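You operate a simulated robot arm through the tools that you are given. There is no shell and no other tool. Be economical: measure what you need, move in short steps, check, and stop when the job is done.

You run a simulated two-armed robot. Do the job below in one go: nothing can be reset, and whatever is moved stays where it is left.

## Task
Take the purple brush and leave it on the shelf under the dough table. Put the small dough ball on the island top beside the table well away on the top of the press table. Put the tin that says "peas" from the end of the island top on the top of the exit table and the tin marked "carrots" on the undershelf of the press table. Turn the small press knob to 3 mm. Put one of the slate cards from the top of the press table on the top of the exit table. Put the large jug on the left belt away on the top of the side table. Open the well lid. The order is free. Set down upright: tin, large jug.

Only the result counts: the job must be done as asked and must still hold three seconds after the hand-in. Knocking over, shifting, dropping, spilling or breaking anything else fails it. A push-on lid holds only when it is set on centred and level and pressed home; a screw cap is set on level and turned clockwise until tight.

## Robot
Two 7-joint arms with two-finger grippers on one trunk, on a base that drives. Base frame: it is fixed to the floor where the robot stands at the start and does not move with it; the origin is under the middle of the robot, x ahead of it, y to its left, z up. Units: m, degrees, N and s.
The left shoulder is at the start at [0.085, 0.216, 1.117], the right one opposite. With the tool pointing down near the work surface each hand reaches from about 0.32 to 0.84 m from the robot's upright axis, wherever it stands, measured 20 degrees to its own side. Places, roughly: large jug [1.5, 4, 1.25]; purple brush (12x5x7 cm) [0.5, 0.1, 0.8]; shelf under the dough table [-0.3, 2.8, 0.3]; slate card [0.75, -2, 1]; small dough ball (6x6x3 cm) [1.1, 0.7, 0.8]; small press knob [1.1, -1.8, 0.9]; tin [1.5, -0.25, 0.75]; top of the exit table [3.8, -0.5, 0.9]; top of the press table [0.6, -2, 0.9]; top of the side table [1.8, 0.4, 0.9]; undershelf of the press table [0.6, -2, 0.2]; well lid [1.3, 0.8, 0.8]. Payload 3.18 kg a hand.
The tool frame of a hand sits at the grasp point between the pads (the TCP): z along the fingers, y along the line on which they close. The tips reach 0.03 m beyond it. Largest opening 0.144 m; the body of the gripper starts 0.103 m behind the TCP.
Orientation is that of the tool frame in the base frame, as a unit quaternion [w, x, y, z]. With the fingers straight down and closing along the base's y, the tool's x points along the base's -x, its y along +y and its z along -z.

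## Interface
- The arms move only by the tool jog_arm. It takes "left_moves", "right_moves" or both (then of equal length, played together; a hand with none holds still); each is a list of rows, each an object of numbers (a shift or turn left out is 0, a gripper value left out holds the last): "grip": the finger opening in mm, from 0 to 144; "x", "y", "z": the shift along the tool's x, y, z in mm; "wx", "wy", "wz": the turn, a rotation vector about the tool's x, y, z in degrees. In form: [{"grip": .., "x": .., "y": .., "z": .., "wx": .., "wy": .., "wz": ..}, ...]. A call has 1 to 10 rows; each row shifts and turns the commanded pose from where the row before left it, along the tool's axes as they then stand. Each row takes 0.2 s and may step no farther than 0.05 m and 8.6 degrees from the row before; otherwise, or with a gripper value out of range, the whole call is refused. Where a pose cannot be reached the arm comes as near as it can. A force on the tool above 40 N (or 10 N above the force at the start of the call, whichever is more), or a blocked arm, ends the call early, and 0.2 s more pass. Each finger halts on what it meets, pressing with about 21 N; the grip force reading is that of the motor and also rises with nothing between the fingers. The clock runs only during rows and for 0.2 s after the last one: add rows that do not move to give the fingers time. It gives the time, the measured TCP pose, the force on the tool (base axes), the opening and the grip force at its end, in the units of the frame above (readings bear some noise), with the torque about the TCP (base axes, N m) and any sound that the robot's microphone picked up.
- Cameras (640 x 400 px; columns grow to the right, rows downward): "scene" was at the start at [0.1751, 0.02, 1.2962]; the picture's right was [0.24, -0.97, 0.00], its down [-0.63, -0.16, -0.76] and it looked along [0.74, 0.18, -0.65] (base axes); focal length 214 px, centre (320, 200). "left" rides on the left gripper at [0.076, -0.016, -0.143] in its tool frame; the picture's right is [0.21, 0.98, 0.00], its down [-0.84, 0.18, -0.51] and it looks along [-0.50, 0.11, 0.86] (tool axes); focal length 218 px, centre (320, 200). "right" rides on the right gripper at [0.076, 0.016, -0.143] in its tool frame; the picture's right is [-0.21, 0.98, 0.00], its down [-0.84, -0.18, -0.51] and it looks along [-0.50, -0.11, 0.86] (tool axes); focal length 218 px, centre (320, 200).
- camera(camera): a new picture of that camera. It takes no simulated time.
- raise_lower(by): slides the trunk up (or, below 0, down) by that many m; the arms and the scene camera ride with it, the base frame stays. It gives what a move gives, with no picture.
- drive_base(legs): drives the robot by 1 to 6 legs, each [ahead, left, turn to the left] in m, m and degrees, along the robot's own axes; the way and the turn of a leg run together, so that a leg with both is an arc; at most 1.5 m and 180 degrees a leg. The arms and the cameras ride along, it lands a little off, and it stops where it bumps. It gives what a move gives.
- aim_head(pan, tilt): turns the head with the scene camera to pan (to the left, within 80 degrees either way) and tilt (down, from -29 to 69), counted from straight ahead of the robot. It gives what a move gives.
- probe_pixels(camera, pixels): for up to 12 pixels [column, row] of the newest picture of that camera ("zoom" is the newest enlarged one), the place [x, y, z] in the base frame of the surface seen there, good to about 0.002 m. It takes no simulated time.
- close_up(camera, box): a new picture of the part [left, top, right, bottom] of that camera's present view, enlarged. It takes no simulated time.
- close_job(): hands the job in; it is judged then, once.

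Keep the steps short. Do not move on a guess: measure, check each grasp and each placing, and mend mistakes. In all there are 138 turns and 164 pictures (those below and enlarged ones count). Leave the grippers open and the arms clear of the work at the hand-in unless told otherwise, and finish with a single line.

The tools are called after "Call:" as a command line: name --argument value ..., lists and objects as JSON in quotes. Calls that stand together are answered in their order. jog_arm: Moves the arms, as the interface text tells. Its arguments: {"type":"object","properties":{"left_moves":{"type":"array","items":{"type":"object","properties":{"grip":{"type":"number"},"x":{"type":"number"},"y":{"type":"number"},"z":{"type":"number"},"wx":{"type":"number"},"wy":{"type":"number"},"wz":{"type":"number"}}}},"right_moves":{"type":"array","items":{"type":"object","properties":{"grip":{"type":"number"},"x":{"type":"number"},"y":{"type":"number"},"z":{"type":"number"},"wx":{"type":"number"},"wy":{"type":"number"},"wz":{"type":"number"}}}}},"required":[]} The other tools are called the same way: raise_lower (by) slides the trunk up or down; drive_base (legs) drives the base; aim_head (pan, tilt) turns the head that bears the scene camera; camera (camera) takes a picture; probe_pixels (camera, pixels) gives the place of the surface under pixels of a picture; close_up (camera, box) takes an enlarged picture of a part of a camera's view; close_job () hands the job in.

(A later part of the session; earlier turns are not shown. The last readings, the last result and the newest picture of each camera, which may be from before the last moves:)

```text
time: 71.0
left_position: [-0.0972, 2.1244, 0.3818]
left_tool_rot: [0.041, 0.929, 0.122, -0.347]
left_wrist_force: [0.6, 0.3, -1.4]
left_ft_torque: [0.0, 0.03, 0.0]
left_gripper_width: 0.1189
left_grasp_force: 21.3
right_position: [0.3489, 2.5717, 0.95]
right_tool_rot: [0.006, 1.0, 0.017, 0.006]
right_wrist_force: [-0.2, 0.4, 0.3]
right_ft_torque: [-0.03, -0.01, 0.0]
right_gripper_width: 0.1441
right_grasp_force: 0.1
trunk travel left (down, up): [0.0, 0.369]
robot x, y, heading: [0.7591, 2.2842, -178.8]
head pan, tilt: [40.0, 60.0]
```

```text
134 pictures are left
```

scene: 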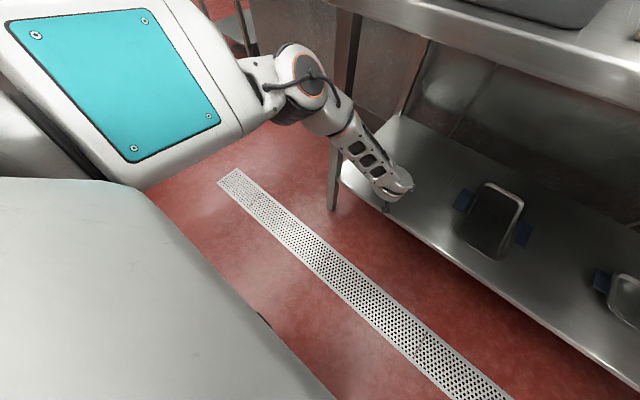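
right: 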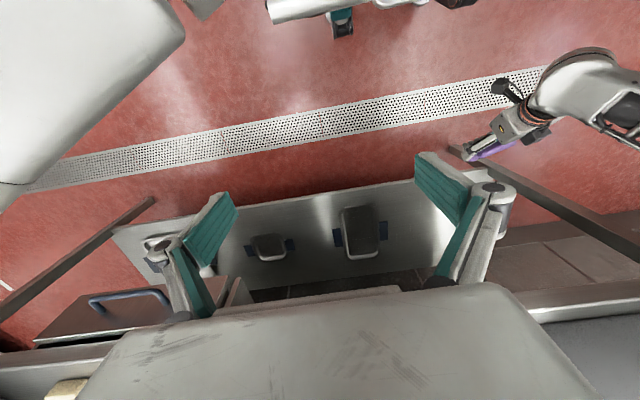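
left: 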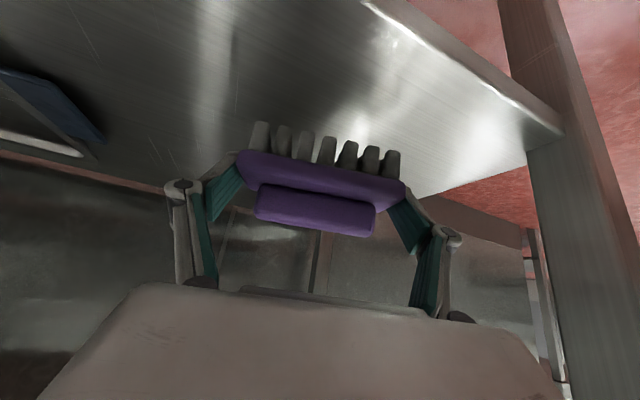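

The brush is over the empty shelf. I'll go forward 3 cm and down to the shelf (TCP z≈0.341).

Call:
jog_arm --left_moves '[{"x": -22.7, "z": 19.6}, {"x": 13.4, "z": 15.5}, {"x": 8, "z": 9.5}, {"x": 5, "z": 6}]'

Call:
camera --camera "left"

```text
time: 72.0
left_position: [-0.1264, 2.1156, 0.341]
left_tool_rot: [0.042, 0.929, 0.123, -0.346]
left_wrist_force: [-0.5, -0.3, -1.1]
left_ft_torque: [-0.03, -0.02, 0.0]
left_gripper_width: 0.1192
left_grasp_force: 21.1
right_position: [0.348, 2.5726, 0.9486]
right_tool_rot: [0.006, 1.0, 0.016, 0.005]
right_wrist_force: [-0.5, 0.0, -0.8]
right_ft_torque: [-0.01, -0.03, 0.01]
right_gripper_width: 0.1437
right_grasp_force: 0.1
trunk travel left (down, up): [0.0, 0.369]
robot x, y, heading: [0.7598, 2.2844, -178.6]
head pan, tilt: [40.0, 60.0]
```

```text
133 pictures are left
```

left: 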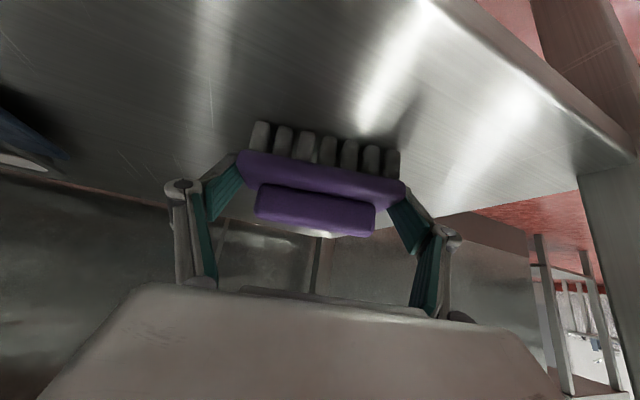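

Nearly touching. I'll go 4 mm lower, open, and withdraw back along the fingers.

Call:
jog_arm --left_moves '[{"x": 2.6, "z": 3}, {"grip": 144}, {"grip": 144}, {"z": -30}, {"z": -45}, {"z": -45}, {"x": 20, "z": -40}]'

Call:
camera --camera "left"

```text
time: 73.6
left_position: [-0.0088, 2.146, 0.4471]
left_tool_rot: [0.042, 0.929, 0.122, -0.347]
left_wrist_force: [0.4, -0.3, -1.8]
left_ft_torque: [0.03, 0.02, 0.02]
left_gripper_width: 0.1437
left_grasp_force: 0.1
right_position: [0.3478, 2.5719, 0.9491]
right_tool_rot: [0.006, 1.0, 0.016, 0.005]
right_wrist_force: [0.9, -0.2, -0.4]
right_ft_torque: [-0.03, -0.01, -0.05]
right_gripper_width: 0.1441
right_grasp_force: 0.1
trunk travel left (down, up): [0.0, 0.369]
robot x, y, heading: [0.7594, 2.2823, -178.8]
head pan, tilt: [40.0, 60.0]
```

```text
132 pictures are left
```

left: 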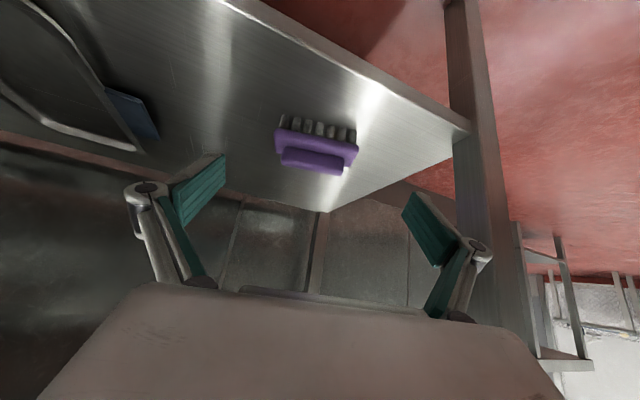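

The brush stands on the shelf. I'll withdraw the hand clear of the table, then raise the trunk.

Call:
jog_arm --left_moves '[{"z": -45}, {"z": -45}, {"x": 15, "z": -45}, {"x": 20, "z": -40}, {"x": 20, "z": -40}, {"x": 20, "z": -40}]'

Call:
drive_base --legs '[[0.02, -0.3, 0]]'

Call:
raise_lower --by 0.3

Call:
aim_head --pan -75 --tilt 15

Call:
camera --camera "scene"

```text
time: 75.0
left_position: [0.1991, 2.184, 0.586]
left_tool_rot: [0.051, 0.927, 0.15, -0.34]
left_wrist_force: [-0.8, 0.0, -0.1]
left_ft_torque: [0.0, -0.02, -0.02]
left_gripper_width: 0.1439
left_grasp_force: 0.0
right_position: [0.3477, 2.5726, 0.9492]
right_tool_rot: [0.006, 1.0, 0.017, 0.005]
right_wrist_force: [0.1, -0.5, -0.4]
right_ft_torque: [0.01, 0.0, -0.03]
right_gripper_width: 0.1437
right_grasp_force: 0.0
trunk travel left (down, up): [0.0, 0.369]
robot x, y, heading: [0.7578, 2.283, -178.5]
head pan, tilt: [40.0, 60.0]
```

```text
time: 78.2
left_position: [0.1715, 2.4889, 0.5955]
left_tool_rot: [0.039, 0.926, 0.146, -0.346]
left_wrist_force: [-0.4, 0.8, 0.0]
left_ft_torque: [-0.02, 0.01, 0.0]
left_gripper_width: 0.1441
left_grasp_force: 0.1
right_position: [0.3203, 2.87, 0.9494]
right_tool_rot: [0.005, 1.0, 0.017, 0.005]
right_wrist_force: [0.1, 0.0, -0.3]
right_ft_torque: [0.06, 0.03, -0.01]
right_gripper_width: 0.1437
right_grasp_force: 0.0
trunk travel left (down, up): [0.0, 0.369]
robot x, y, heading: [0.7315, 2.5854, -178.4]
head pan, tilt: [40.0, 60.0]
```

```text
time: 81.2
left_position: [0.171, 2.4901, 0.894]
left_tool_rot: [0.04, 0.926, 0.147, -0.346]
left_wrist_force: [0.3, -0.2, -0.4]
left_ft_torque: [0.01, -0.02, 0.04]
left_gripper_width: 0.1442
left_grasp_force: 0.2
right_position: [0.321, 2.8691, 1.2484]
right_tool_rot: [0.006, 1.0, 0.017, 0.005]
right_wrist_force: [0.0, 1.0, 1.0]
right_ft_torque: [0.0, 0.04, 0.02]
right_gripper_width: 0.1441
right_grasp_force: 0.0
trunk travel left (down, up): [-0.3, 0.069]
robot x, y, heading: [0.7329, 2.5847, -178.5]
head pan, tilt: [40.0, 60.0]
```

```text
time: 83.1
left_position: [0.1691, 2.4893, 0.8943]
left_tool_rot: [0.04, 0.926, 0.146, -0.346]
left_wrist_force: [-0.5, -0.1, 0.3]
left_ft_torque: [0.0, -0.01, 0.01]
left_gripper_width: 0.1439
left_grasp_force: 0.1
right_position: [0.3209, 2.8684, 1.2488]
right_tool_rot: [0.005, 1.0, 0.019, 0.005]
right_wrist_force: [-0.5, -0.1, 0.3]
right_ft_torque: [0.04, -0.01, -0.01]
right_gripper_width: 0.1442
right_grasp_force: 0.2
trunk travel left (down, up): [-0.3, 0.069]
robot x, y, heading: [0.7331, 2.5838, -178.3]
head pan, tilt: [-75.0, 15.0]
```

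```text
131 pictures are left
```

scene: 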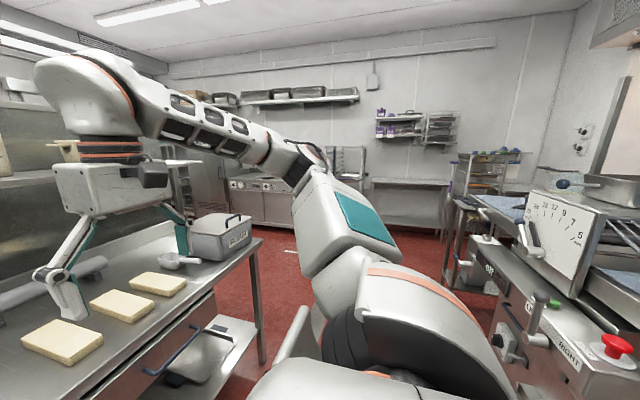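

The dough sheeter and belt machine are on the right. I'll probe its protrusions and the space beyond the dough table.

Call:
probe_pixels --camera "scene" --pixels '[[480, 232], [500, 290], [535, 320], [615, 345], [590, 340], [550, 230], [600, 200], [470, 290], [490, 180], [220, 190], [400, 215], [620, 270]]'

Call:
close_up --camera "scene" --box '[440, 130, 640, 400]'

```text
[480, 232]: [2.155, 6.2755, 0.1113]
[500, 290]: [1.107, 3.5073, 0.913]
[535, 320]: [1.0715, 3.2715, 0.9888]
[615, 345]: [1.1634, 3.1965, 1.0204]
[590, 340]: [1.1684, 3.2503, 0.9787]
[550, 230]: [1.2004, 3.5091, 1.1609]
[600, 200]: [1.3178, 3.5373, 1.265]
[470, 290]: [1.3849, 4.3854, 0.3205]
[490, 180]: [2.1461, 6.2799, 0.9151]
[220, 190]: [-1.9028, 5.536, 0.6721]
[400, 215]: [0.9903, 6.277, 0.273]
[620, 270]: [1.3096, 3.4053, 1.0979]
```

```text
1.48 times, centred on (540, 265) of scene
```

zoom: 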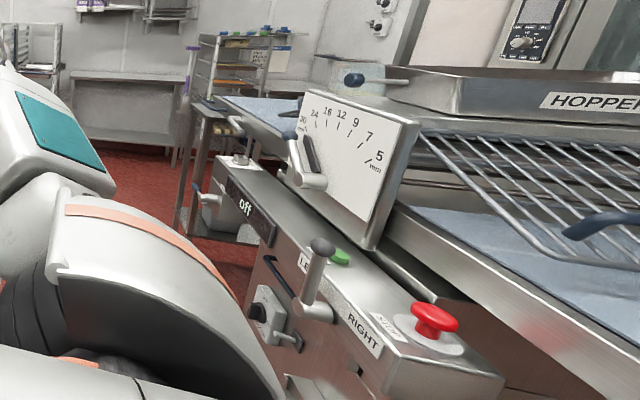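

The machine sticks out to x≈1.05, and the space beyond y≈3.7 is open. I'll raise and retract the left hand, then drive past the dough table and turn to face the belt.

Call:
jog_arm --left_moves '[{"x": -20, "z": -40}, {"x": -20, "z": -40}, {"x": -20, "z": -40}, {"x": -20, "z": -40}, {"x": -10, "z": -40}, {"x": 0, "z": -40}]'

Call:
drive_base --legs '[[0.08, 0, 0], [0, -1.5, 0], [0, -0.25, 0], [0.3, 0, 0], [0, 0, -180]]'

Call:
aim_head --pan 0 --tilt 20

Call:
camera --camera "scene"

```text
time: 84.5
left_position: [0.2577, 2.5089, 1.1357]
left_tool_rot: [0.041, 0.926, 0.147, -0.346]
left_wrist_force: [0.3, 0.2, 0.7]
left_ft_torque: [-0.01, -0.01, 0.02]
left_gripper_width: 0.1437
left_grasp_force: 0.0
right_position: [0.3215, 2.8695, 1.2501]
right_tool_rot: [0.005, 1.0, 0.016, 0.004]
right_wrist_force: [-0.1, -0.1, -0.1]
right_ft_torque: [-0.02, 0.02, -0.04]
right_gripper_width: 0.1438
right_grasp_force: 0.1
trunk travel left (down, up): [-0.3, 0.069]
robot x, y, heading: [0.7302, 2.5829, -178.4]
head pan, tilt: [-75.0, 15.0]
```

```text
time: 109.8
left_position: [0.7877, 4.4109, 1.1339]
left_tool_rot: [0.346, -0.157, 0.924, 0.044]
left_wrist_force: [-0.3, -0.7, 0.1]
left_ft_torque: [0.0, -0.01, 0.01]
left_gripper_width: 0.1442
left_grasp_force: 0.1
right_position: [0.732, 4.0478, 1.2491]
right_tool_rot: [-0.006, -0.028, 1.0, 0.006]
right_wrist_force: [-0.6, 0.1, -0.2]
right_ft_torque: [-0.02, -0.03, 0.04]
right_gripper_width: 0.1441
right_grasp_force: 0.1
trunk travel left (down, up): [-0.3, 0.069]
robot x, y, heading: [0.3118, 4.3251, 2.6]
head pan, tilt: [-75.0, 15.0]
```

```text
time: 111.3
left_position: [0.789, 4.4087, 1.1347]
left_tool_rot: [0.345, -0.158, 0.924, 0.044]
left_wrist_force: [-0.1, -0.7, 0.6]
left_ft_torque: [0.02, -0.02, 0.01]
left_gripper_width: 0.1441
left_grasp_force: 0.0
right_position: [0.7326, 4.0485, 1.249]
right_tool_rot: [-0.005, -0.029, 1.0, 0.006]
right_wrist_force: [-0.5, -0.5, -0.2]
right_ft_torque: [-0.02, 0.02, -0.01]
right_gripper_width: 0.1439
right_grasp_force: 0.1
trunk travel left (down, up): [-0.3, 0.069]
robot x, y, heading: [0.312, 4.3256, 2.4]
head pan, tilt: [0.0, 20.0]
```

```text
129 pictures are left
```

scene: 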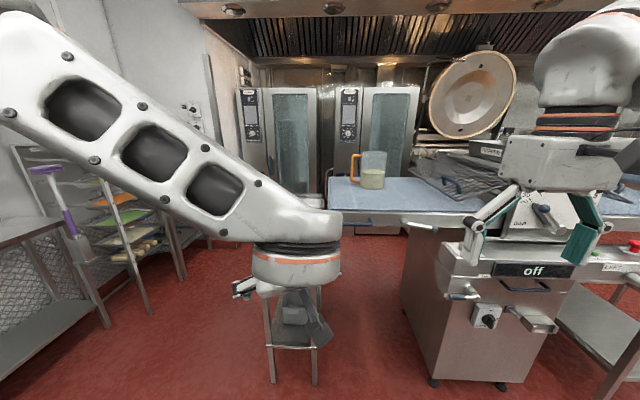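

The jug with the orange handle is on the blue belt at about (372,170), and it holds liquid. I'll zoom and probe it.

Call:
close_up --camera "scene" --box '[310, 130, 450, 230]'

Call:
probe_pixels --camera "scene" --pixels '[[372, 158], [372, 183], [372, 193], [355, 170], [362, 155], [386, 170], [335, 205], [420, 205], [335, 182], [420, 190], [372, 180], [400, 218]]'

```text
4.00 times, centred on (380, 180) of scene
```

zoom: 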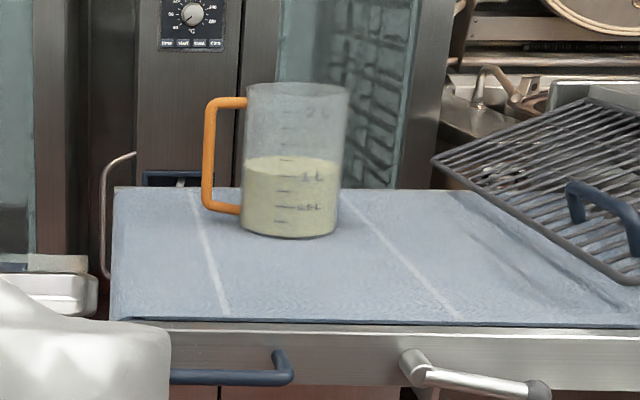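

```text
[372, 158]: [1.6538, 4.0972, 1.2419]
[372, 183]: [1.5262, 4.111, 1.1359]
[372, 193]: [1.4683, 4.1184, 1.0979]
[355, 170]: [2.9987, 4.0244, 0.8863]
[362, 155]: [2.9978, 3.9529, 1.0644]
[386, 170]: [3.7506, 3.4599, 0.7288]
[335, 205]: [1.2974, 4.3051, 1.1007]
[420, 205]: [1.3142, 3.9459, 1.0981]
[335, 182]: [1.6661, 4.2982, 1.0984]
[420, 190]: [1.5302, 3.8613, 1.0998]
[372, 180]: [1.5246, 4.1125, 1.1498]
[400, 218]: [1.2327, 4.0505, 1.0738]
```

Call:
probe_pixels --camera "zoom" --pixels '[[248, 205], [335, 205], [290, 205], [250, 170], [336, 170], [204, 150], [212, 105], [238, 100], [290, 88], [345, 95], [230, 208], [290, 236]]'

Call:
probe_pixels --camera "scene" --pixels '[[440, 300], [470, 285], [540, 325], [485, 318], [420, 222], [457, 297], [375, 220]]'

Call:
jog_arm --left_moves '[{"x": -15, "z": -25, "wy": 8.2}, {"x": -15, "z": -30, "wy": 8.2}, {"x": -5, "z": -35, "wy": 8.2}, {"z": -35, "wy": 8.2}, {"z": -35, "wy": 8.2}, {"z": -20}, {}, {}, {}, {}]' --right_moves '[{"wz": 8.6}, {"wz": 8.6}, {"wz": 8.6}, {"wz": 8.6}, {"wz": 8.6}, {"wz": 8.6}, {"wz": 8.6}, {"wz": 8.6}, {"wz": 8.6}, {"wz": 8.6}]'

```text
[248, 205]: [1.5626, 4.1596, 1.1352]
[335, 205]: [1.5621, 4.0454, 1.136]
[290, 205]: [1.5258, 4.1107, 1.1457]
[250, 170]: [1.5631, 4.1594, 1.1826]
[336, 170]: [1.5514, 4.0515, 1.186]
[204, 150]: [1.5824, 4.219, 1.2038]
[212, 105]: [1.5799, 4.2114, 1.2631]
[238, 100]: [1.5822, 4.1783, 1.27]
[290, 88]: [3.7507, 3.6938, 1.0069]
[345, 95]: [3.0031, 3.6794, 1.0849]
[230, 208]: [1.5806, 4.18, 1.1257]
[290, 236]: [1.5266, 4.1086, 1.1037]
```

```text
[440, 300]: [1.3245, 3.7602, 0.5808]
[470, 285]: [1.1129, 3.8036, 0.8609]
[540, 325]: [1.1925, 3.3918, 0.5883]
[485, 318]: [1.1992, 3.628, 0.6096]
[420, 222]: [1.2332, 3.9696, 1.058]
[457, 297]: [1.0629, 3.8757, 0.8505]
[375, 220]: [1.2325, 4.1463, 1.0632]
```

```text
time: 113.5
left_position: [0.7548, 4.4033, 1.3198]
left_tool_rot: [0.0, -0.163, 0.987, -0.014]
left_wrist_force: [-0.2, -0.3, -0.1]
left_ft_torque: [-0.04, 0.0, 0.0]
left_gripper_width: 0.1442
left_grasp_force: 0.2
right_position: [0.7314, 4.0483, 1.2506]
right_tool_rot: [-0.008, 0.662, 0.75, 0.0]
right_wrist_force: [0.2, 0.8, 0.3]
right_ft_torque: [0.02, 0.03, -0.03]
right_gripper_width: 0.1438
right_grasp_force: 0.1
trunk travel left (down, up): [-0.3, 0.069]
robot x, y, heading: [0.3142, 4.328, 2.8]
head pan, tilt: [0.0, 20.0]
```

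The jug is centred at about (1.585, 4.103), Ø≈0.12, z 1.10 to 1.285, with the handle toward +y. The right hand now closes along x. I'll raise the trunk and right hand, then drive closer.

Call:
raise_lower --by 0.069

Call:
jog_arm --right_moves '[{"z": -30}]'

Call:
drive_base --legs '[[0.57, 0, -2.8]]'

Call:
aim_head --pan -15 --tilt 25

Call:
camera --camera "right"

Call:
camera --camera "scene"

```text
time: 114.6
left_position: [0.7559, 4.4042, 1.3877]
left_tool_rot: [0.0, -0.163, 0.986, -0.014]
left_wrist_force: [0.2, -0.5, 0.7]
left_ft_torque: [-0.01, -0.01, 0.01]
left_gripper_width: 0.1441
left_grasp_force: 0.0
right_position: [0.732, 4.0481, 1.3175]
right_tool_rot: [-0.009, 0.661, 0.751, 0.001]
right_wrist_force: [-0.2, -0.7, -0.1]
right_ft_torque: [0.02, -0.02, -0.03]
right_gripper_width: 0.1438
right_grasp_force: 0.1
trunk travel left (down, up): [-0.369, 0.0]
robot x, y, heading: [0.3156, 4.3293, 2.7]
head pan, tilt: [0.0, 20.0]
```

```text
time: 115.0
left_position: [0.7545, 4.4062, 1.3887]
left_tool_rot: [0.0, -0.164, 0.986, -0.014]
left_wrist_force: [-1.2, 0.7, 0.3]
left_ft_torque: [0.0, -0.05, 0.03]
left_gripper_width: 0.144
left_grasp_force: 0.0
right_position: [0.7312, 4.0491, 1.3472]
right_tool_rot: [-0.008, 0.661, 0.751, 0.001]
right_wrist_force: [0.0, 0.8, 0.6]
right_ft_torque: [-0.01, -0.02, -0.01]
right_gripper_width: 0.144
right_grasp_force: 0.0
trunk travel left (down, up): [-0.369, 0.0]
robot x, y, heading: [0.3093, 4.3252, 2.6]
head pan, tilt: [0.0, 20.0]
```

```text
time: 118.2
left_position: [1.3283, 4.3966, 1.3889]
left_tool_rot: [0.0, -0.139, 0.99, -0.014]
left_wrist_force: [0.2, -0.5, 0.8]
left_ft_torque: [0.01, 0.06, 0.01]
left_gripper_width: 0.1443
left_grasp_force: 0.1
right_position: [1.2872, 4.0397, 1.3476]
right_tool_rot: [-0.008, 0.678, 0.735, 0.001]
right_wrist_force: [-0.4, 0.2, -0.5]
right_ft_torque: [0.0, -0.02, -0.01]
right_gripper_width: 0.1441
right_grasp_force: 0.1
trunk travel left (down, up): [-0.369, 0.0]
robot x, y, heading: [0.8808, 4.3419, -0.2]
head pan, tilt: [0.0, 20.0]
```

```text
time: 119.0
left_position: [1.327, 4.3965, 1.3876]
left_tool_rot: [-0.001, -0.139, 0.99, -0.015]
left_wrist_force: [0.0, 0.2, -0.6]
left_ft_torque: [0.02, -0.04, -0.01]
left_gripper_width: 0.1441
left_grasp_force: 0.0
right_position: [1.2879, 4.0406, 1.3478]
right_tool_rot: [-0.007, 0.679, 0.734, 0.001]
right_wrist_force: [-0.2, 0.2, 0.3]
right_ft_torque: [0.02, 0.01, -0.01]
right_gripper_width: 0.144
right_grasp_force: 0.0
trunk travel left (down, up): [-0.369, 0.0]
robot x, y, heading: [0.8838, 4.3413, -0.4]
head pan, tilt: [-15.0, 25.0]
```

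```text
127 pictures are left
```

right: 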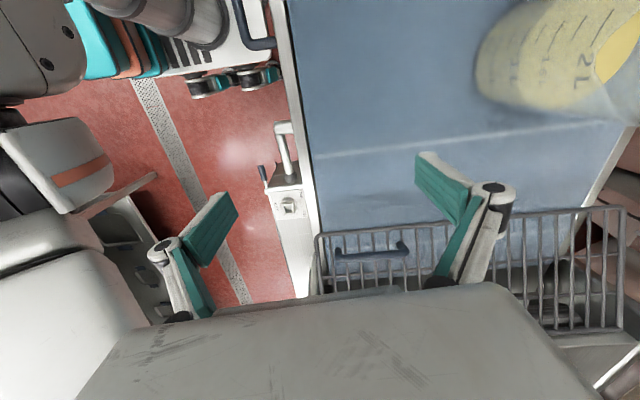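

```text
126 pictures are left
```

scene: 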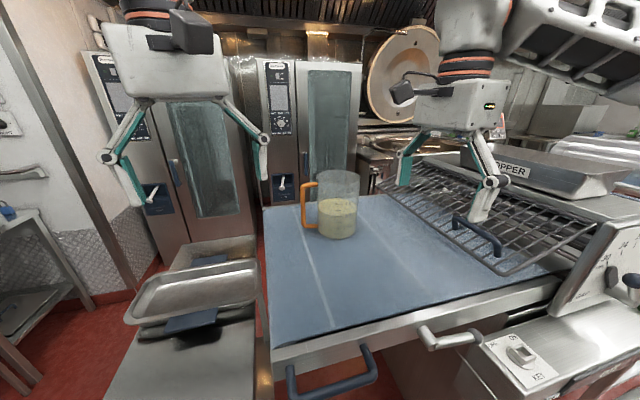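

I'll re-measure the jug from closer.

Call:
close_up --camera "scene" --box '[280, 155, 392, 255]'

```text
4.00 times, centred on (336, 205) of scene
```

zoom: 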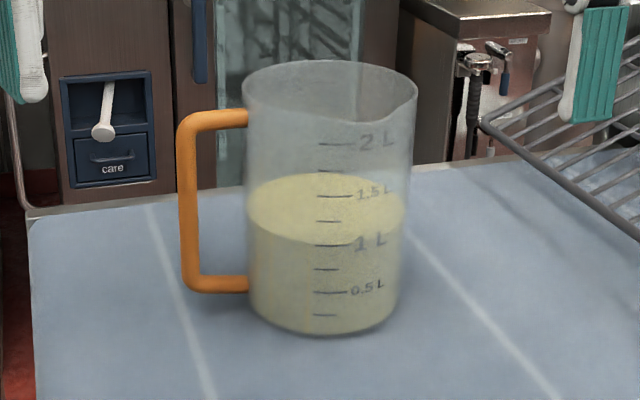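

Call:
probe_pixels --camera "zoom" --pixels '[[252, 270], [400, 260], [325, 290], [325, 328], [250, 250], [398, 280], [185, 200], [240, 118], [240, 285], [300, 230], [360, 237], [325, 260]]'

```text
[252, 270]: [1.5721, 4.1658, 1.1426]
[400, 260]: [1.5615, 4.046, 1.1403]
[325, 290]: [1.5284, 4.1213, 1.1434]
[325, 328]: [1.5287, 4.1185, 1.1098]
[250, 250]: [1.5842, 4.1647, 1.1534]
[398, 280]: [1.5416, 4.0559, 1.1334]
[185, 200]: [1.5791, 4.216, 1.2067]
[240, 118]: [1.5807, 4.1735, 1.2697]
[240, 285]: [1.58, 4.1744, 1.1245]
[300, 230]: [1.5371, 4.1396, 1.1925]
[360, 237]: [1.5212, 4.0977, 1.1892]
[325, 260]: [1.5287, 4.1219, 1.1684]
```

Circle fit: centre (1.583, 4.105), r≈0.0615. I'll move the right hand above the jug at TCP z 1.348.

Call:
jog_arm --right_moves '[{"x": 5.9, "y": 42.7}, {"x": 5.9, "y": 42.7}, {"x": 5.9, "y": 42.7}, {"x": 5.9, "y": 42.7}, {"x": 5.9, "y": 42.7}, {"x": 5.9, "y": 42.7}, {"x": 5.9, "y": 42.7}]'

Call:
camera --camera "right"

Call:
close_up --camera "scene" --box '[240, 80, 440, 260]'

```text
time: 120.6
left_position: [1.3271, 4.3967, 1.3885]
left_tool_rot: [0.0, -0.139, 0.99, -0.014]
left_wrist_force: [-1.4, -0.7, 1.1]
left_ft_torque: [0.09, -0.13, 0.0]
left_gripper_width: 0.1437
left_grasp_force: 0.0
right_position: [1.5595, 4.1042, 1.343]
right_tool_rot: [-0.009, 0.677, 0.736, 0.0]
right_wrist_force: [-0.4, 0.8, -1.1]
right_ft_torque: [-0.12, 0.0, 0.0]
right_gripper_width: 0.1439
right_grasp_force: 0.0
right hand out of reach, approached as far as the arm can: row 7
trunk travel left (down, up): [-0.369, 0.0]
robot x, y, heading: [0.8819, 4.3364, 0.1]
head pan, tilt: [-15.0, 25.0]
```

```text
124 pictures are left
```

right: 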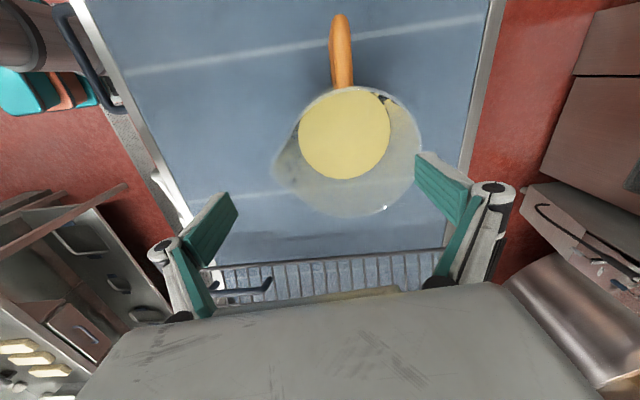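

```text
2.22 times, centred on (340, 170) of scene
```

zoom: 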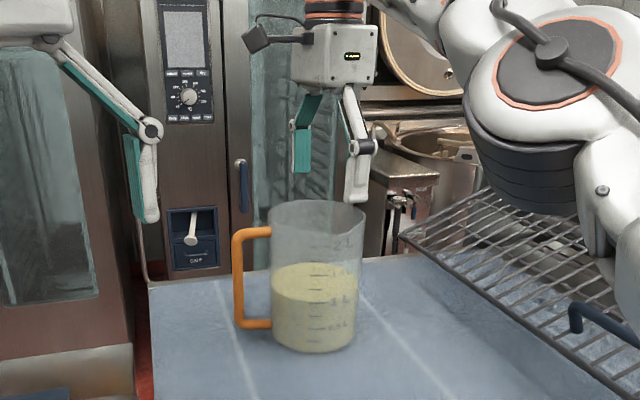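

The hand is about 23 mm short of reach, and the jug has a spout roughly toward -x. I'll zoom the right view and probe the rim to choose the closing direction.

Call:
close_up --camera "right" --box '[250, 0, 450, 230]'

Call:
probe_pixels --camera "right" --pixels '[[284, 158], [278, 165], [340, 40], [340, 80], [383, 208], [420, 155], [310, 100], [415, 130], [300, 190], [345, 214], [395, 100], [358, 88]]'

```text
1.74 times, centred on (350, 115) of right
```

zoom: 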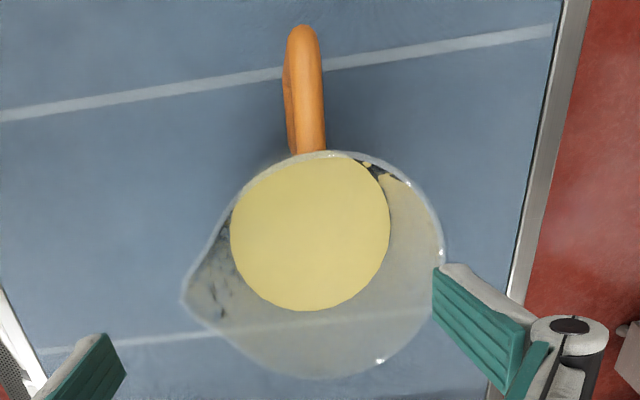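

```text
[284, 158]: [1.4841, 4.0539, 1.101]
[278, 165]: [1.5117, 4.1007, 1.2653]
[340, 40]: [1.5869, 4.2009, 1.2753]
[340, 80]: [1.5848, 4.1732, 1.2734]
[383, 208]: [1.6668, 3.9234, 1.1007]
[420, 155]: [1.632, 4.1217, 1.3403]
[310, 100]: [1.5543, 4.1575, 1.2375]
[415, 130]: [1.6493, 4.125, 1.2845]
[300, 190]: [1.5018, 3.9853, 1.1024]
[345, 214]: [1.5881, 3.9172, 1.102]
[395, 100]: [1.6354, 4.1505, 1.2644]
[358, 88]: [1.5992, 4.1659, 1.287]
```

The spout points to -x and the handle to +y. I'll rotate the closing axis to about 45° so the fingers miss both, and drive 5 cm closer.

Call:
jog_arm --right_moves '[{"wz": -8.1}, {"wz": -8.1}, {"wz": -8.1}, {"wz": -8.1}, {"wz": -8.1}]'

Call:
drive_base --legs '[[0.05, 0, 0]]'

Call:
camera --camera "right"

```text
time: 121.8
left_position: [1.3273, 4.395, 1.3886]
left_tool_rot: [-0.001, -0.139, 0.99, -0.014]
left_wrist_force: [-0.2, -0.4, -0.2]
left_ft_torque: [0.03, -0.04, -0.02]
left_gripper_width: 0.1442
left_grasp_force: 0.2
right_position: [1.5544, 4.0973, 1.3449]
right_tool_rot: [-0.005, 0.382, 0.924, 0.005]
right_wrist_force: [-0.1, -0.2, 0.0]
right_ft_torque: [0.01, -0.04, 0.0]
right_gripper_width: 0.144
right_grasp_force: 0.1
right hand out of reach, approached as far as the arm can: row 5
trunk travel left (down, up): [-0.369, 0.0]
robot x, y, heading: [0.8817, 4.3372, -0.0]
head pan, tilt: [-15.0, 25.0]
```

```text
time: 122.8
left_position: [1.3785, 4.3954, 1.3889]
left_tool_rot: [-0.001, -0.139, 0.99, -0.014]
left_wrist_force: [0.8, 0.2, -0.2]
left_ft_torque: [0.03, 0.06, -0.02]
left_gripper_width: 0.1441
left_grasp_force: 0.0
right_position: [1.6047, 4.0985, 1.3443]
right_tool_rot: [-0.007, 0.383, 0.924, 0.006]
right_wrist_force: [0.9, 0.1, -1.1]
right_ft_torque: [0.01, 0.02, 0.01]
right_gripper_width: 0.144
right_grasp_force: 0.0
trunk travel left (down, up): [-0.369, 0.0]
robot x, y, heading: [0.9349, 4.3421, 0.1]
head pan, tilt: [-15.0, 25.0]
```

```text
121 pictures are left
```

right: 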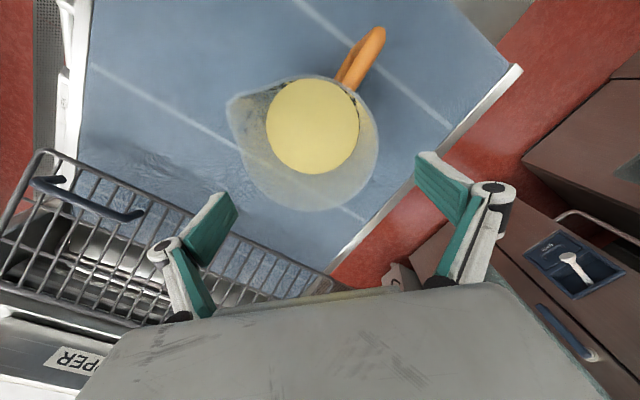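

Call:
jog_arm --right_moves '[{"x": 20, "y": -10.8}, {}]'

Call:
close_up --camera "right" --box '[140, 20, 520, 280]'

```text
time: 123.3
left_position: [1.3796, 4.3966, 1.3871]
left_tool_rot: [-0.002, -0.139, 0.99, -0.013]
left_wrist_force: [1.2, 0.1, -1.0]
left_ft_torque: [-0.02, 0.08, 0.04]
left_gripper_width: 0.1437
left_grasp_force: 0.1
right_position: [1.585, 4.1068, 1.3428]
right_tool_rot: [-0.008, 0.383, 0.924, 0.003]
right_wrist_force: [0.1, 0.3, -0.9]
right_ft_torque: [-0.04, 0.09, -0.02]
right_gripper_width: 0.144
right_grasp_force: 0.1
trunk travel left (down, up): [-0.369, 0.0]
robot x, y, heading: [0.9312, 4.3389, -0.3]
head pan, tilt: [-15.0, 25.0]
```

```text
1.54 times, centred on (330, 150) of right
```

zoom: 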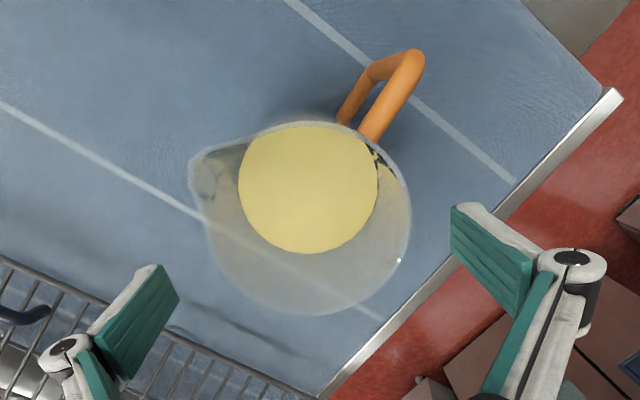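

Centred over the jug. I'll descend to TCP z≈1.205 around it.

Call:
jog_arm --right_moves '[{"z": 25}, {"z": 25}, {"z": 25}, {"z": 25}, {"z": 25}, {"z": 13}]'

Call:
camera --camera "right"

Call:
close_up --camera "scene" --box '[240, 80, 440, 260]'

```text
time: 124.8
left_position: [1.3741, 4.3958, 1.3893]
left_tool_rot: [0.0, -0.139, 0.99, -0.014]
left_wrist_force: [-0.5, -0.8, 0.0]
left_ft_torque: [0.04, 0.02, 0.01]
left_gripper_width: 0.1437
left_grasp_force: 0.0
right_position: [1.582, 4.1096, 1.2203]
right_tool_rot: [0.001, 0.381, 0.924, 0.013]
right_wrist_force: [-1.4, 3.4, 18.2]
right_ft_torque: [-0.34, -0.25, 0.12]
right_gripper_width: 0.1429
right_grasp_force: 21.3
trunk travel left (down, up): [-0.369, 0.0]
robot x, y, heading: [0.9332, 4.3395, 0.1]
head pan, tilt: [-15.0, 25.0]
stopped in row 6 (right hand): the force on the tool passed its limit at 50 N (the readings are from after the stop); the commanded pose is now the measured one
```

```text
119 pictures are left
```

right: 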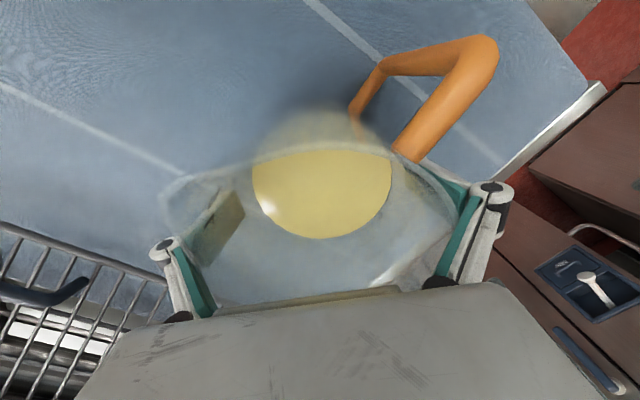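

```text
2.22 times, centred on (340, 170) of scene
```

zoom: 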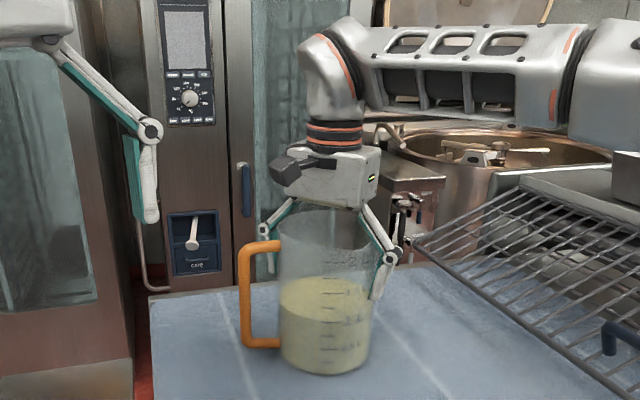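

The rim touches the gripper body at TCP z 1.22. I'll back up 5 mm, close, and check the grip.

Call:
jog_arm --right_moves '[{"z": -6}, {"grip": 100}, {"grip": 100}, {"grip": 100}]'

Call:
close_up --camera "scene" --box '[240, 80, 440, 260]'

```text
time: 125.8
left_position: [1.3754, 4.397, 1.3891]
left_tool_rot: [-0.001, -0.139, 0.99, -0.014]
left_wrist_force: [0.0, 0.2, -0.9]
left_ft_torque: [0.01, 0.01, 0.02]
left_gripper_width: 0.1441
left_grasp_force: 0.2
right_position: [1.5835, 4.1089, 1.224]
right_tool_rot: [0.003, 0.383, 0.924, 0.01]
right_wrist_force: [6.1, 2.1, 22.9]
right_ft_torque: [0.01, -0.35, 0.27]
right_gripper_width: 0.1368
right_grasp_force: 21.7
trunk travel left (down, up): [-0.369, 0.0]
robot x, y, heading: [0.9314, 4.3368, -0.1]
head pan, tilt: [-15.0, 25.0]
```

```text
2.22 times, centred on (340, 170) of scene
```

zoom: 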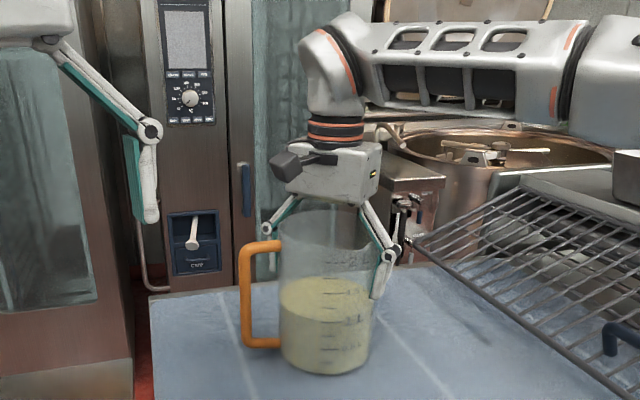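

The opening only reached 0.137 with 23 N upward, so the rim is jamming the linkage. I'll open, rise 25 mm, and close again.

Call:
jog_arm --right_moves '[{"grip": 144}, {"grip": 144}, {"z": -15}, {"z": -10}, {}, {"grip": 100}, {"grip": 100}, {"grip": 100}]'

Call:
camera --camera "right"

Call:
close_up --camera "scene" --box '[280, 130, 400, 240]'

```text
time: 127.6
left_position: [1.3761, 4.3965, 1.3884]
left_tool_rot: [0.0, -0.139, 0.99, -0.014]
left_wrist_force: [0.8, 0.7, -0.5]
left_ft_torque: [0.01, -0.01, 0.03]
left_gripper_width: 0.144
left_grasp_force: 0.0
right_position: [1.5821, 4.1073, 1.2481]
right_tool_rot: [0.001, 0.382, 0.924, 0.01]
right_wrist_force: [1.4, -0.3, 3.3]
right_ft_torque: [-0.06, -0.04, 0.2]
right_gripper_width: 0.1289
right_grasp_force: 21.2
trunk travel left (down, up): [-0.369, 0.0]
robot x, y, heading: [0.934, 4.3365, -0.1]
head pan, tilt: [-15.0, 25.0]
```

```text
116 pictures are left
```

right: 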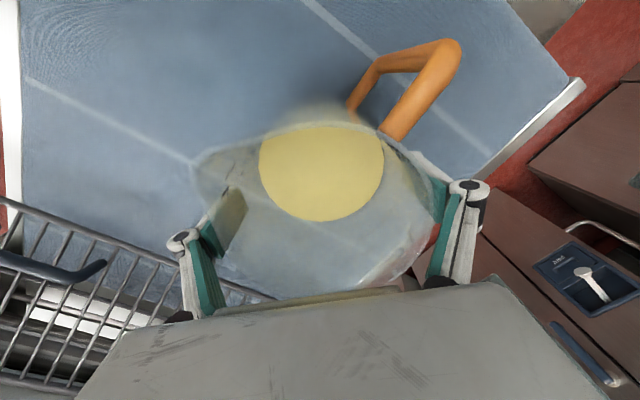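

```text
3.64 times, centred on (340, 185) of scene
```

zoom: 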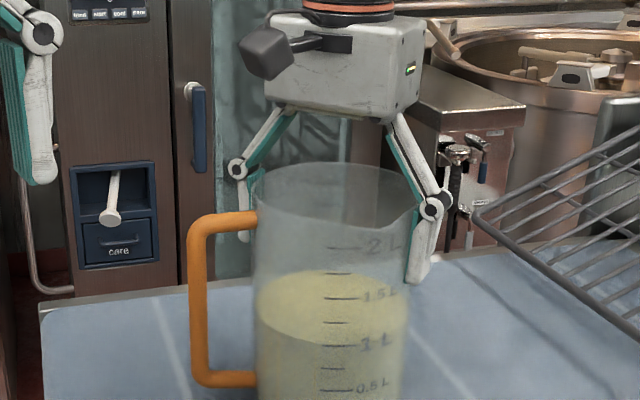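

Now gripped at 0.129 with low residual force. I'll lift gently 30 mm and check the hold.

Call:
jog_arm --right_moves '[{"z": -4}, {"z": -8}, {"z": -10}, {"z": -10}, {}]'

Call:
close_up --camera "scene" --box '[280, 130, 400, 250]'

```text
time: 128.8
left_position: [1.3773, 4.3945, 1.3875]
left_tool_rot: [-0.001, -0.139, 0.99, -0.013]
left_wrist_force: [0.4, 0.1, -0.1]
left_ft_torque: [-0.02, 0.02, -0.01]
left_gripper_width: 0.1442
left_grasp_force: 0.1
right_position: [1.5845, 4.1053, 1.2772]
right_tool_rot: [-0.001, 0.383, 0.924, 0.009]
right_wrist_force: [0.3, -0.2, -11.5]
right_ft_torque: [-0.11, 0.07, 0.03]
right_gripper_width: 0.1287
right_grasp_force: 20.9
trunk travel left (down, up): [-0.369, 0.0]
robot x, y, heading: [0.9315, 4.3372, -0.2]
head pan, tilt: [-15.0, 25.0]
```

```text
3.33 times, centred on (340, 190) of scene
```

zoom: 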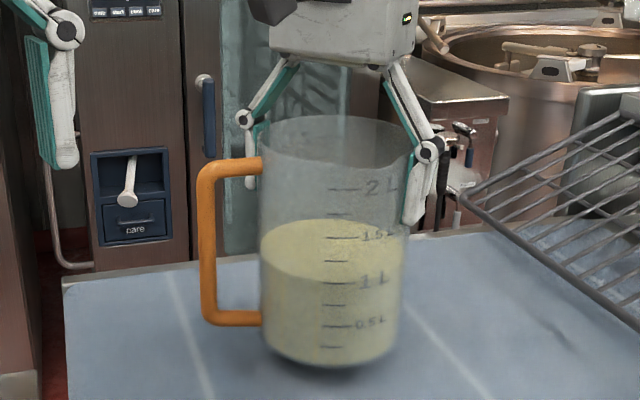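

The jug is lifted (about 11.5 N) and level. I'll retract it gently toward the robot.

Call:
jog_arm --right_moves '[{"x": 8, "y": -8, "z": -5}, {"x": 15, "y": -15, "z": -5}, {"x": 22, "y": -22, "z": -5}, {"x": 25, "y": -25, "z": -5}, {"x": 25, "y": -25}, {"x": 25, "y": -25}, {"x": 20, "y": -20}, {"x": 10, "y": -10}]'

Call:
drive_base --legs '[[-0.58, 0, 0]]'

Call:
aim_head --pan -20 --tilt 35

Call:
camera --camera "scene"

```text
time: 130.6
left_position: [1.3766, 4.3946, 1.3886]
left_tool_rot: [-0.001, -0.139, 0.99, -0.014]
left_wrist_force: [0.3, 0.0, -0.3]
left_ft_torque: [0.0, -0.04, 0.02]
left_gripper_width: 0.144
left_grasp_force: 0.0
right_position: [1.372, 4.1058, 1.2971]
right_tool_rot: [0.0, 0.382, 0.924, 0.009]
right_wrist_force: [-1.0, 0.9, -12.3]
right_ft_torque: [-0.15, 0.06, 0.02]
right_gripper_width: 0.1284
right_grasp_force: 20.6
trunk travel left (down, up): [-0.369, 0.0]
robot x, y, heading: [0.9358, 4.3374, -0.3]
head pan, tilt: [-15.0, 25.0]
```

```text
time: 133.9
left_position: [0.7981, 4.396, 1.3878]
left_tool_rot: [-0.001, -0.138, 0.99, -0.014]
left_wrist_force: [0.2, 0.1, 0.6]
left_ft_torque: [0.02, 0.0, 0.0]
left_gripper_width: 0.1439
left_grasp_force: 0.1
right_position: [0.7899, 4.1053, 1.298]
right_tool_rot: [-0.001, 0.383, 0.924, 0.009]
right_wrist_force: [0.9, -0.8, -11.7]
right_ft_torque: [-0.12, 0.09, 0.0]
right_gripper_width: 0.1286
right_grasp_force: 21.4
trunk travel left (down, up): [-0.369, 0.0]
robot x, y, heading: [0.3519, 4.3398, -0.1]
head pan, tilt: [-15.0, 25.0]
```

```text
time: 134.6
left_position: [0.798, 4.3951, 1.3885]
left_tool_rot: [-0.001, -0.138, 0.99, -0.013]
left_wrist_force: [0.0, -0.3, 0.0]
left_ft_torque: [-0.04, 0.02, 0.04]
left_gripper_width: 0.144
left_grasp_force: 0.1
right_position: [0.7912, 4.1061, 1.2961]
right_tool_rot: [0.0, 0.383, 0.924, 0.01]
right_wrist_force: [-0.9, 0.2, -12.3]
right_ft_torque: [-0.12, 0.08, 0.02]
right_gripper_width: 0.1284
right_grasp_force: 21.2
trunk travel left (down, up): [-0.369, 0.0]
robot x, y, heading: [0.351, 4.3424, -0.2]
head pan, tilt: [-20.0, 35.0]
```

```text
113 pictures are left
```

scene: 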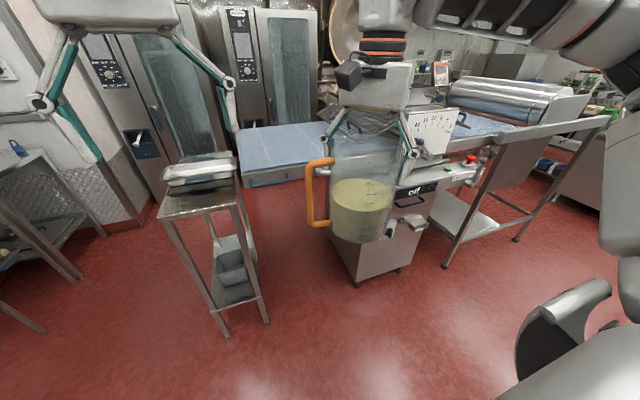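

I'll turn 180° away from the machine, back to x≈0.65, and strafe down the aisle.

Call:
drive_base --legs '[[0, 0, 180], [-0.28, 0, 0], [0, 1.4, 0], [0, 1.38, 0]]'

Call:
aim_head --pan 70 --tilt 30

Call:
camera --camera "scene"

```text
time: 168.0
left_position: [0.2258, 1.4781, 1.388]
left_tool_rot: [-0.013, 0.988, 0.152, 0.001]
left_wrist_force: [-0.1, 0.3, 1.1]
left_ft_torque: [0.01, 0.04, -0.03]
left_gripper_width: 0.1439
left_grasp_force: 0.0
right_position: [0.2245, 1.7689, 1.2971]
right_tool_rot: [0.01, 0.929, -0.371, 0.001]
right_wrist_force: [0.0, 0.4, -11.9]
right_ft_torque: [0.1, -0.08, -0.03]
right_gripper_width: 0.128
right_grasp_force: 21.1
trunk travel left (down, up): [-0.369, 0.0]
robot x, y, heading: [0.6714, 1.5498, -178.4]
head pan, tilt: [-20.0, 35.0]
```

```text
time: 169.6
left_position: [0.2253, 1.4791, 1.3885]
left_tool_rot: [-0.013, 0.988, 0.152, 0.0]
left_wrist_force: [0.2, 0.1, 0.0]
left_ft_torque: [0.0, 0.01, -0.02]
left_gripper_width: 0.1438
left_grasp_force: 0.0
right_position: [0.224, 1.7692, 1.2965]
right_tool_rot: [0.01, 0.929, -0.37, 0.001]
right_wrist_force: [0.0, 0.1, -12.0]
right_ft_torque: [0.11, -0.06, 0.01]
right_gripper_width: 0.1279
right_grasp_force: 21.6
trunk travel left (down, up): [-0.369, 0.0]
robot x, y, heading: [0.6709, 1.5465, -178.7]
head pan, tilt: [70.0, 30.0]
```

```text
112 pictures are left
```

scene: 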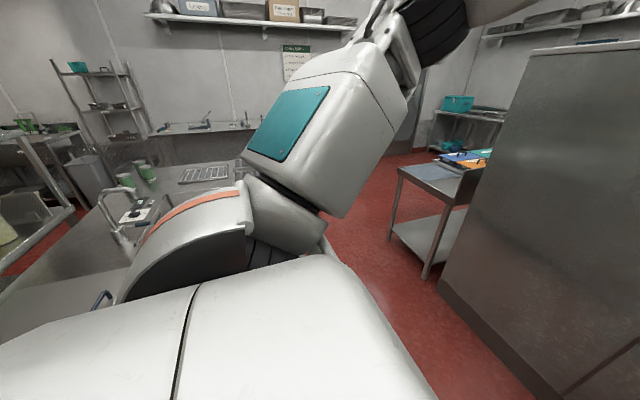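

Now I'll turn to face -y and strafe +x to look at the side table.

Call:
drive_base --legs '[[0, 0, 88.5], [0, 0.75, 0]]'

Call:
aim_head --pan 15 --tilt 35

Call:
camera --camera "scene"

```text
time: 180.4
left_position: [1.4696, 1.0825, 1.3885]
left_tool_rot: [-0.01, 0.611, 0.791, -0.009]
left_wrist_force: [0.0, -0.3, -0.3]
left_ft_torque: [0.02, 0.02, 0.01]
left_gripper_width: 0.1441
left_grasp_force: 0.0
right_position: [1.1798, 1.0959, 1.2972]
right_tool_rot: [0.007, 0.928, 0.371, 0.008]
right_wrist_force: [-0.1, -1.1, -12.4]
right_ft_torque: [0.11, 0.07, -0.01]
right_gripper_width: 0.1277
right_grasp_force: 20.7
trunk travel left (down, up): [-0.369, 0.0]
robot x, y, heading: [1.4234, 1.5321, -91.7]
head pan, tilt: [70.0, 30.0]
```

```text
time: 181.6
left_position: [1.4702, 1.0834, 1.3884]
left_tool_rot: [-0.011, 0.61, 0.792, -0.009]
left_wrist_force: [-1.3, -1.1, -0.5]
left_ft_torque: [0.0, 0.03, 0.03]
left_gripper_width: 0.144
left_grasp_force: 0.1
right_position: [1.1811, 1.0952, 1.2971]
right_tool_rot: [0.006, 0.928, 0.371, 0.007]
right_wrist_force: [-0.1, -0.1, -12.3]
right_ft_torque: [0.14, 0.05, -0.03]
right_gripper_width: 0.1276
right_grasp_force: 20.8
trunk travel left (down, up): [-0.369, 0.0]
robot x, y, heading: [1.4256, 1.5277, -91.6]
head pan, tilt: [15.0, 35.0]
```

```text
111 pictures are left
```

scene: 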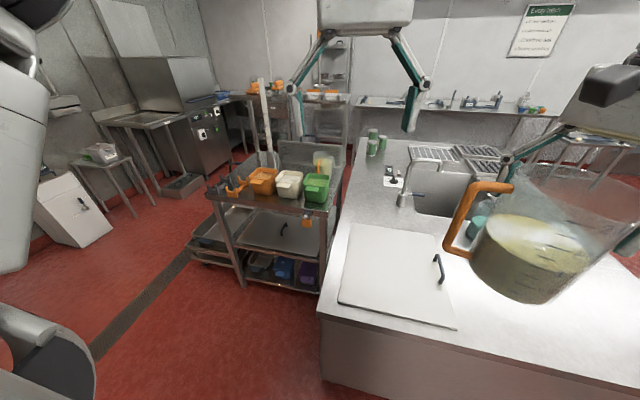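

The side table at about (290,185) holds several boxes. I'll zoom in on its top and the well-lid area.

Call:
close_up --camera "scene" --box '[180, 80, 380, 240]'

Call:
probe_pixels --camera "scene" --pixels '[[215, 190], [325, 205], [240, 195], [285, 152], [300, 190], [345, 225], [455, 325], [440, 268], [340, 305], [265, 165], [320, 150], [335, 150]]'

```text
2.50 times, centred on (280, 160) of scene
```

zoom: 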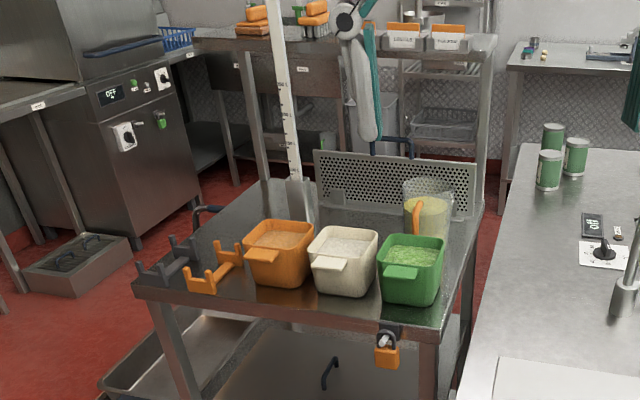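

```text
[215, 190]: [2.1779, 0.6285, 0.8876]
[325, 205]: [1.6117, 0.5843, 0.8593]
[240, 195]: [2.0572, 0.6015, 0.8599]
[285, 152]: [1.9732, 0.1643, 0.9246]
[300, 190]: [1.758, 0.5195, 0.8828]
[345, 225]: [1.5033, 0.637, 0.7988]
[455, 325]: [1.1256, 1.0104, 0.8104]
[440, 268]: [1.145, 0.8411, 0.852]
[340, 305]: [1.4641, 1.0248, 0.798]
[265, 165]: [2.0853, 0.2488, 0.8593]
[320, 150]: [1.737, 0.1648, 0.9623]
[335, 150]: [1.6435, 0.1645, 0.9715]
```

Call:
probe_pixels --camera "zoom" --pixels '[[230, 230], [265, 190], [200, 240], [292, 195], [335, 222], [370, 225], [275, 220], [440, 220], [345, 240], [215, 210], [140, 285], [260, 222]]'

```text
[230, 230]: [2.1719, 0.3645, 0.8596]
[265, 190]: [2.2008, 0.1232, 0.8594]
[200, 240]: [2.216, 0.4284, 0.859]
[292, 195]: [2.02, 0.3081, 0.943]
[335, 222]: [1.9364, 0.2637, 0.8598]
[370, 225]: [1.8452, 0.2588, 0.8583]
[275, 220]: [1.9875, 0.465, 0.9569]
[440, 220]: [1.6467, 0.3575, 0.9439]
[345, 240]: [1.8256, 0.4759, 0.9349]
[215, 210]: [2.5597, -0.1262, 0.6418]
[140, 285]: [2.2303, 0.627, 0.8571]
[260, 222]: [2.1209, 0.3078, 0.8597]
```

The side table top is z 0.86. There is free space at the back-left, x 2.08..2.23, y 0.18..0.5, beside a tall stick at about (2.02,0.31). I'll strafe over and look again.

Call:
drive_base --legs '[[0, 0.95, 1.6]]'

Call:
aim_head --pan -10 --tilt 40

Call:
camera --camera "scene"

```text
time: 190.3
left_position: [2.4332, 1.0735, 1.388]
left_tool_rot: [-0.01, 0.6, 0.8, -0.009]
left_wrist_force: [-0.3, -0.8, -0.1]
left_ft_torque: [-0.02, 0.02, 0.0]
left_gripper_width: 0.1441
left_grasp_force: 0.0
right_position: [2.1437, 1.0781, 1.2962]
right_tool_rot: [0.006, 0.923, 0.385, 0.008]
right_wrist_force: [-0.6, 0.8, -12.0]
right_ft_torque: [0.11, 0.07, 0.01]
right_gripper_width: 0.1273
right_grasp_force: 20.8
trunk travel left (down, up): [-0.369, 0.0]
robot x, y, heading: [2.3767, 1.5211, -89.9]
head pan, tilt: [15.0, 35.0]
```

```text
time: 191.2
left_position: [2.4337, 1.0734, 1.3876]
left_tool_rot: [-0.011, 0.601, 0.799, -0.009]
left_wrist_force: [0.5, -0.2, 0.2]
left_ft_torque: [-0.03, -0.02, -0.02]
left_gripper_width: 0.1441
left_grasp_force: 0.1
right_position: [2.1433, 1.0774, 1.2975]
right_tool_rot: [0.006, 0.923, 0.384, 0.008]
right_wrist_force: [-0.8, -0.1, -12.3]
right_ft_torque: [0.13, 0.08, 0.01]
right_gripper_width: 0.1278
right_grasp_force: 20.9
trunk travel left (down, up): [-0.369, 0.0]
robot x, y, heading: [2.3785, 1.5166, -90.0]
head pan, tilt: [-10.0, 40.0]
```

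```text
109 pictures are left
```

scene: 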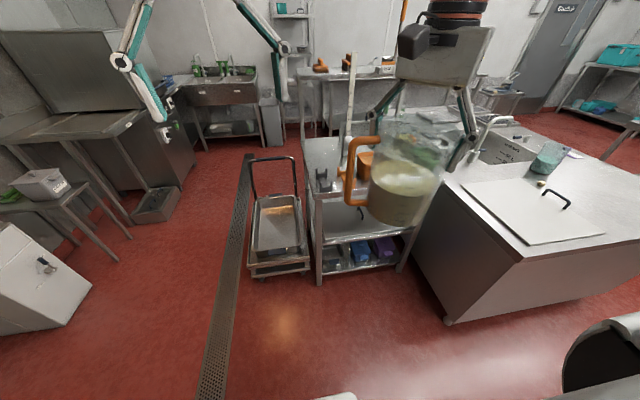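

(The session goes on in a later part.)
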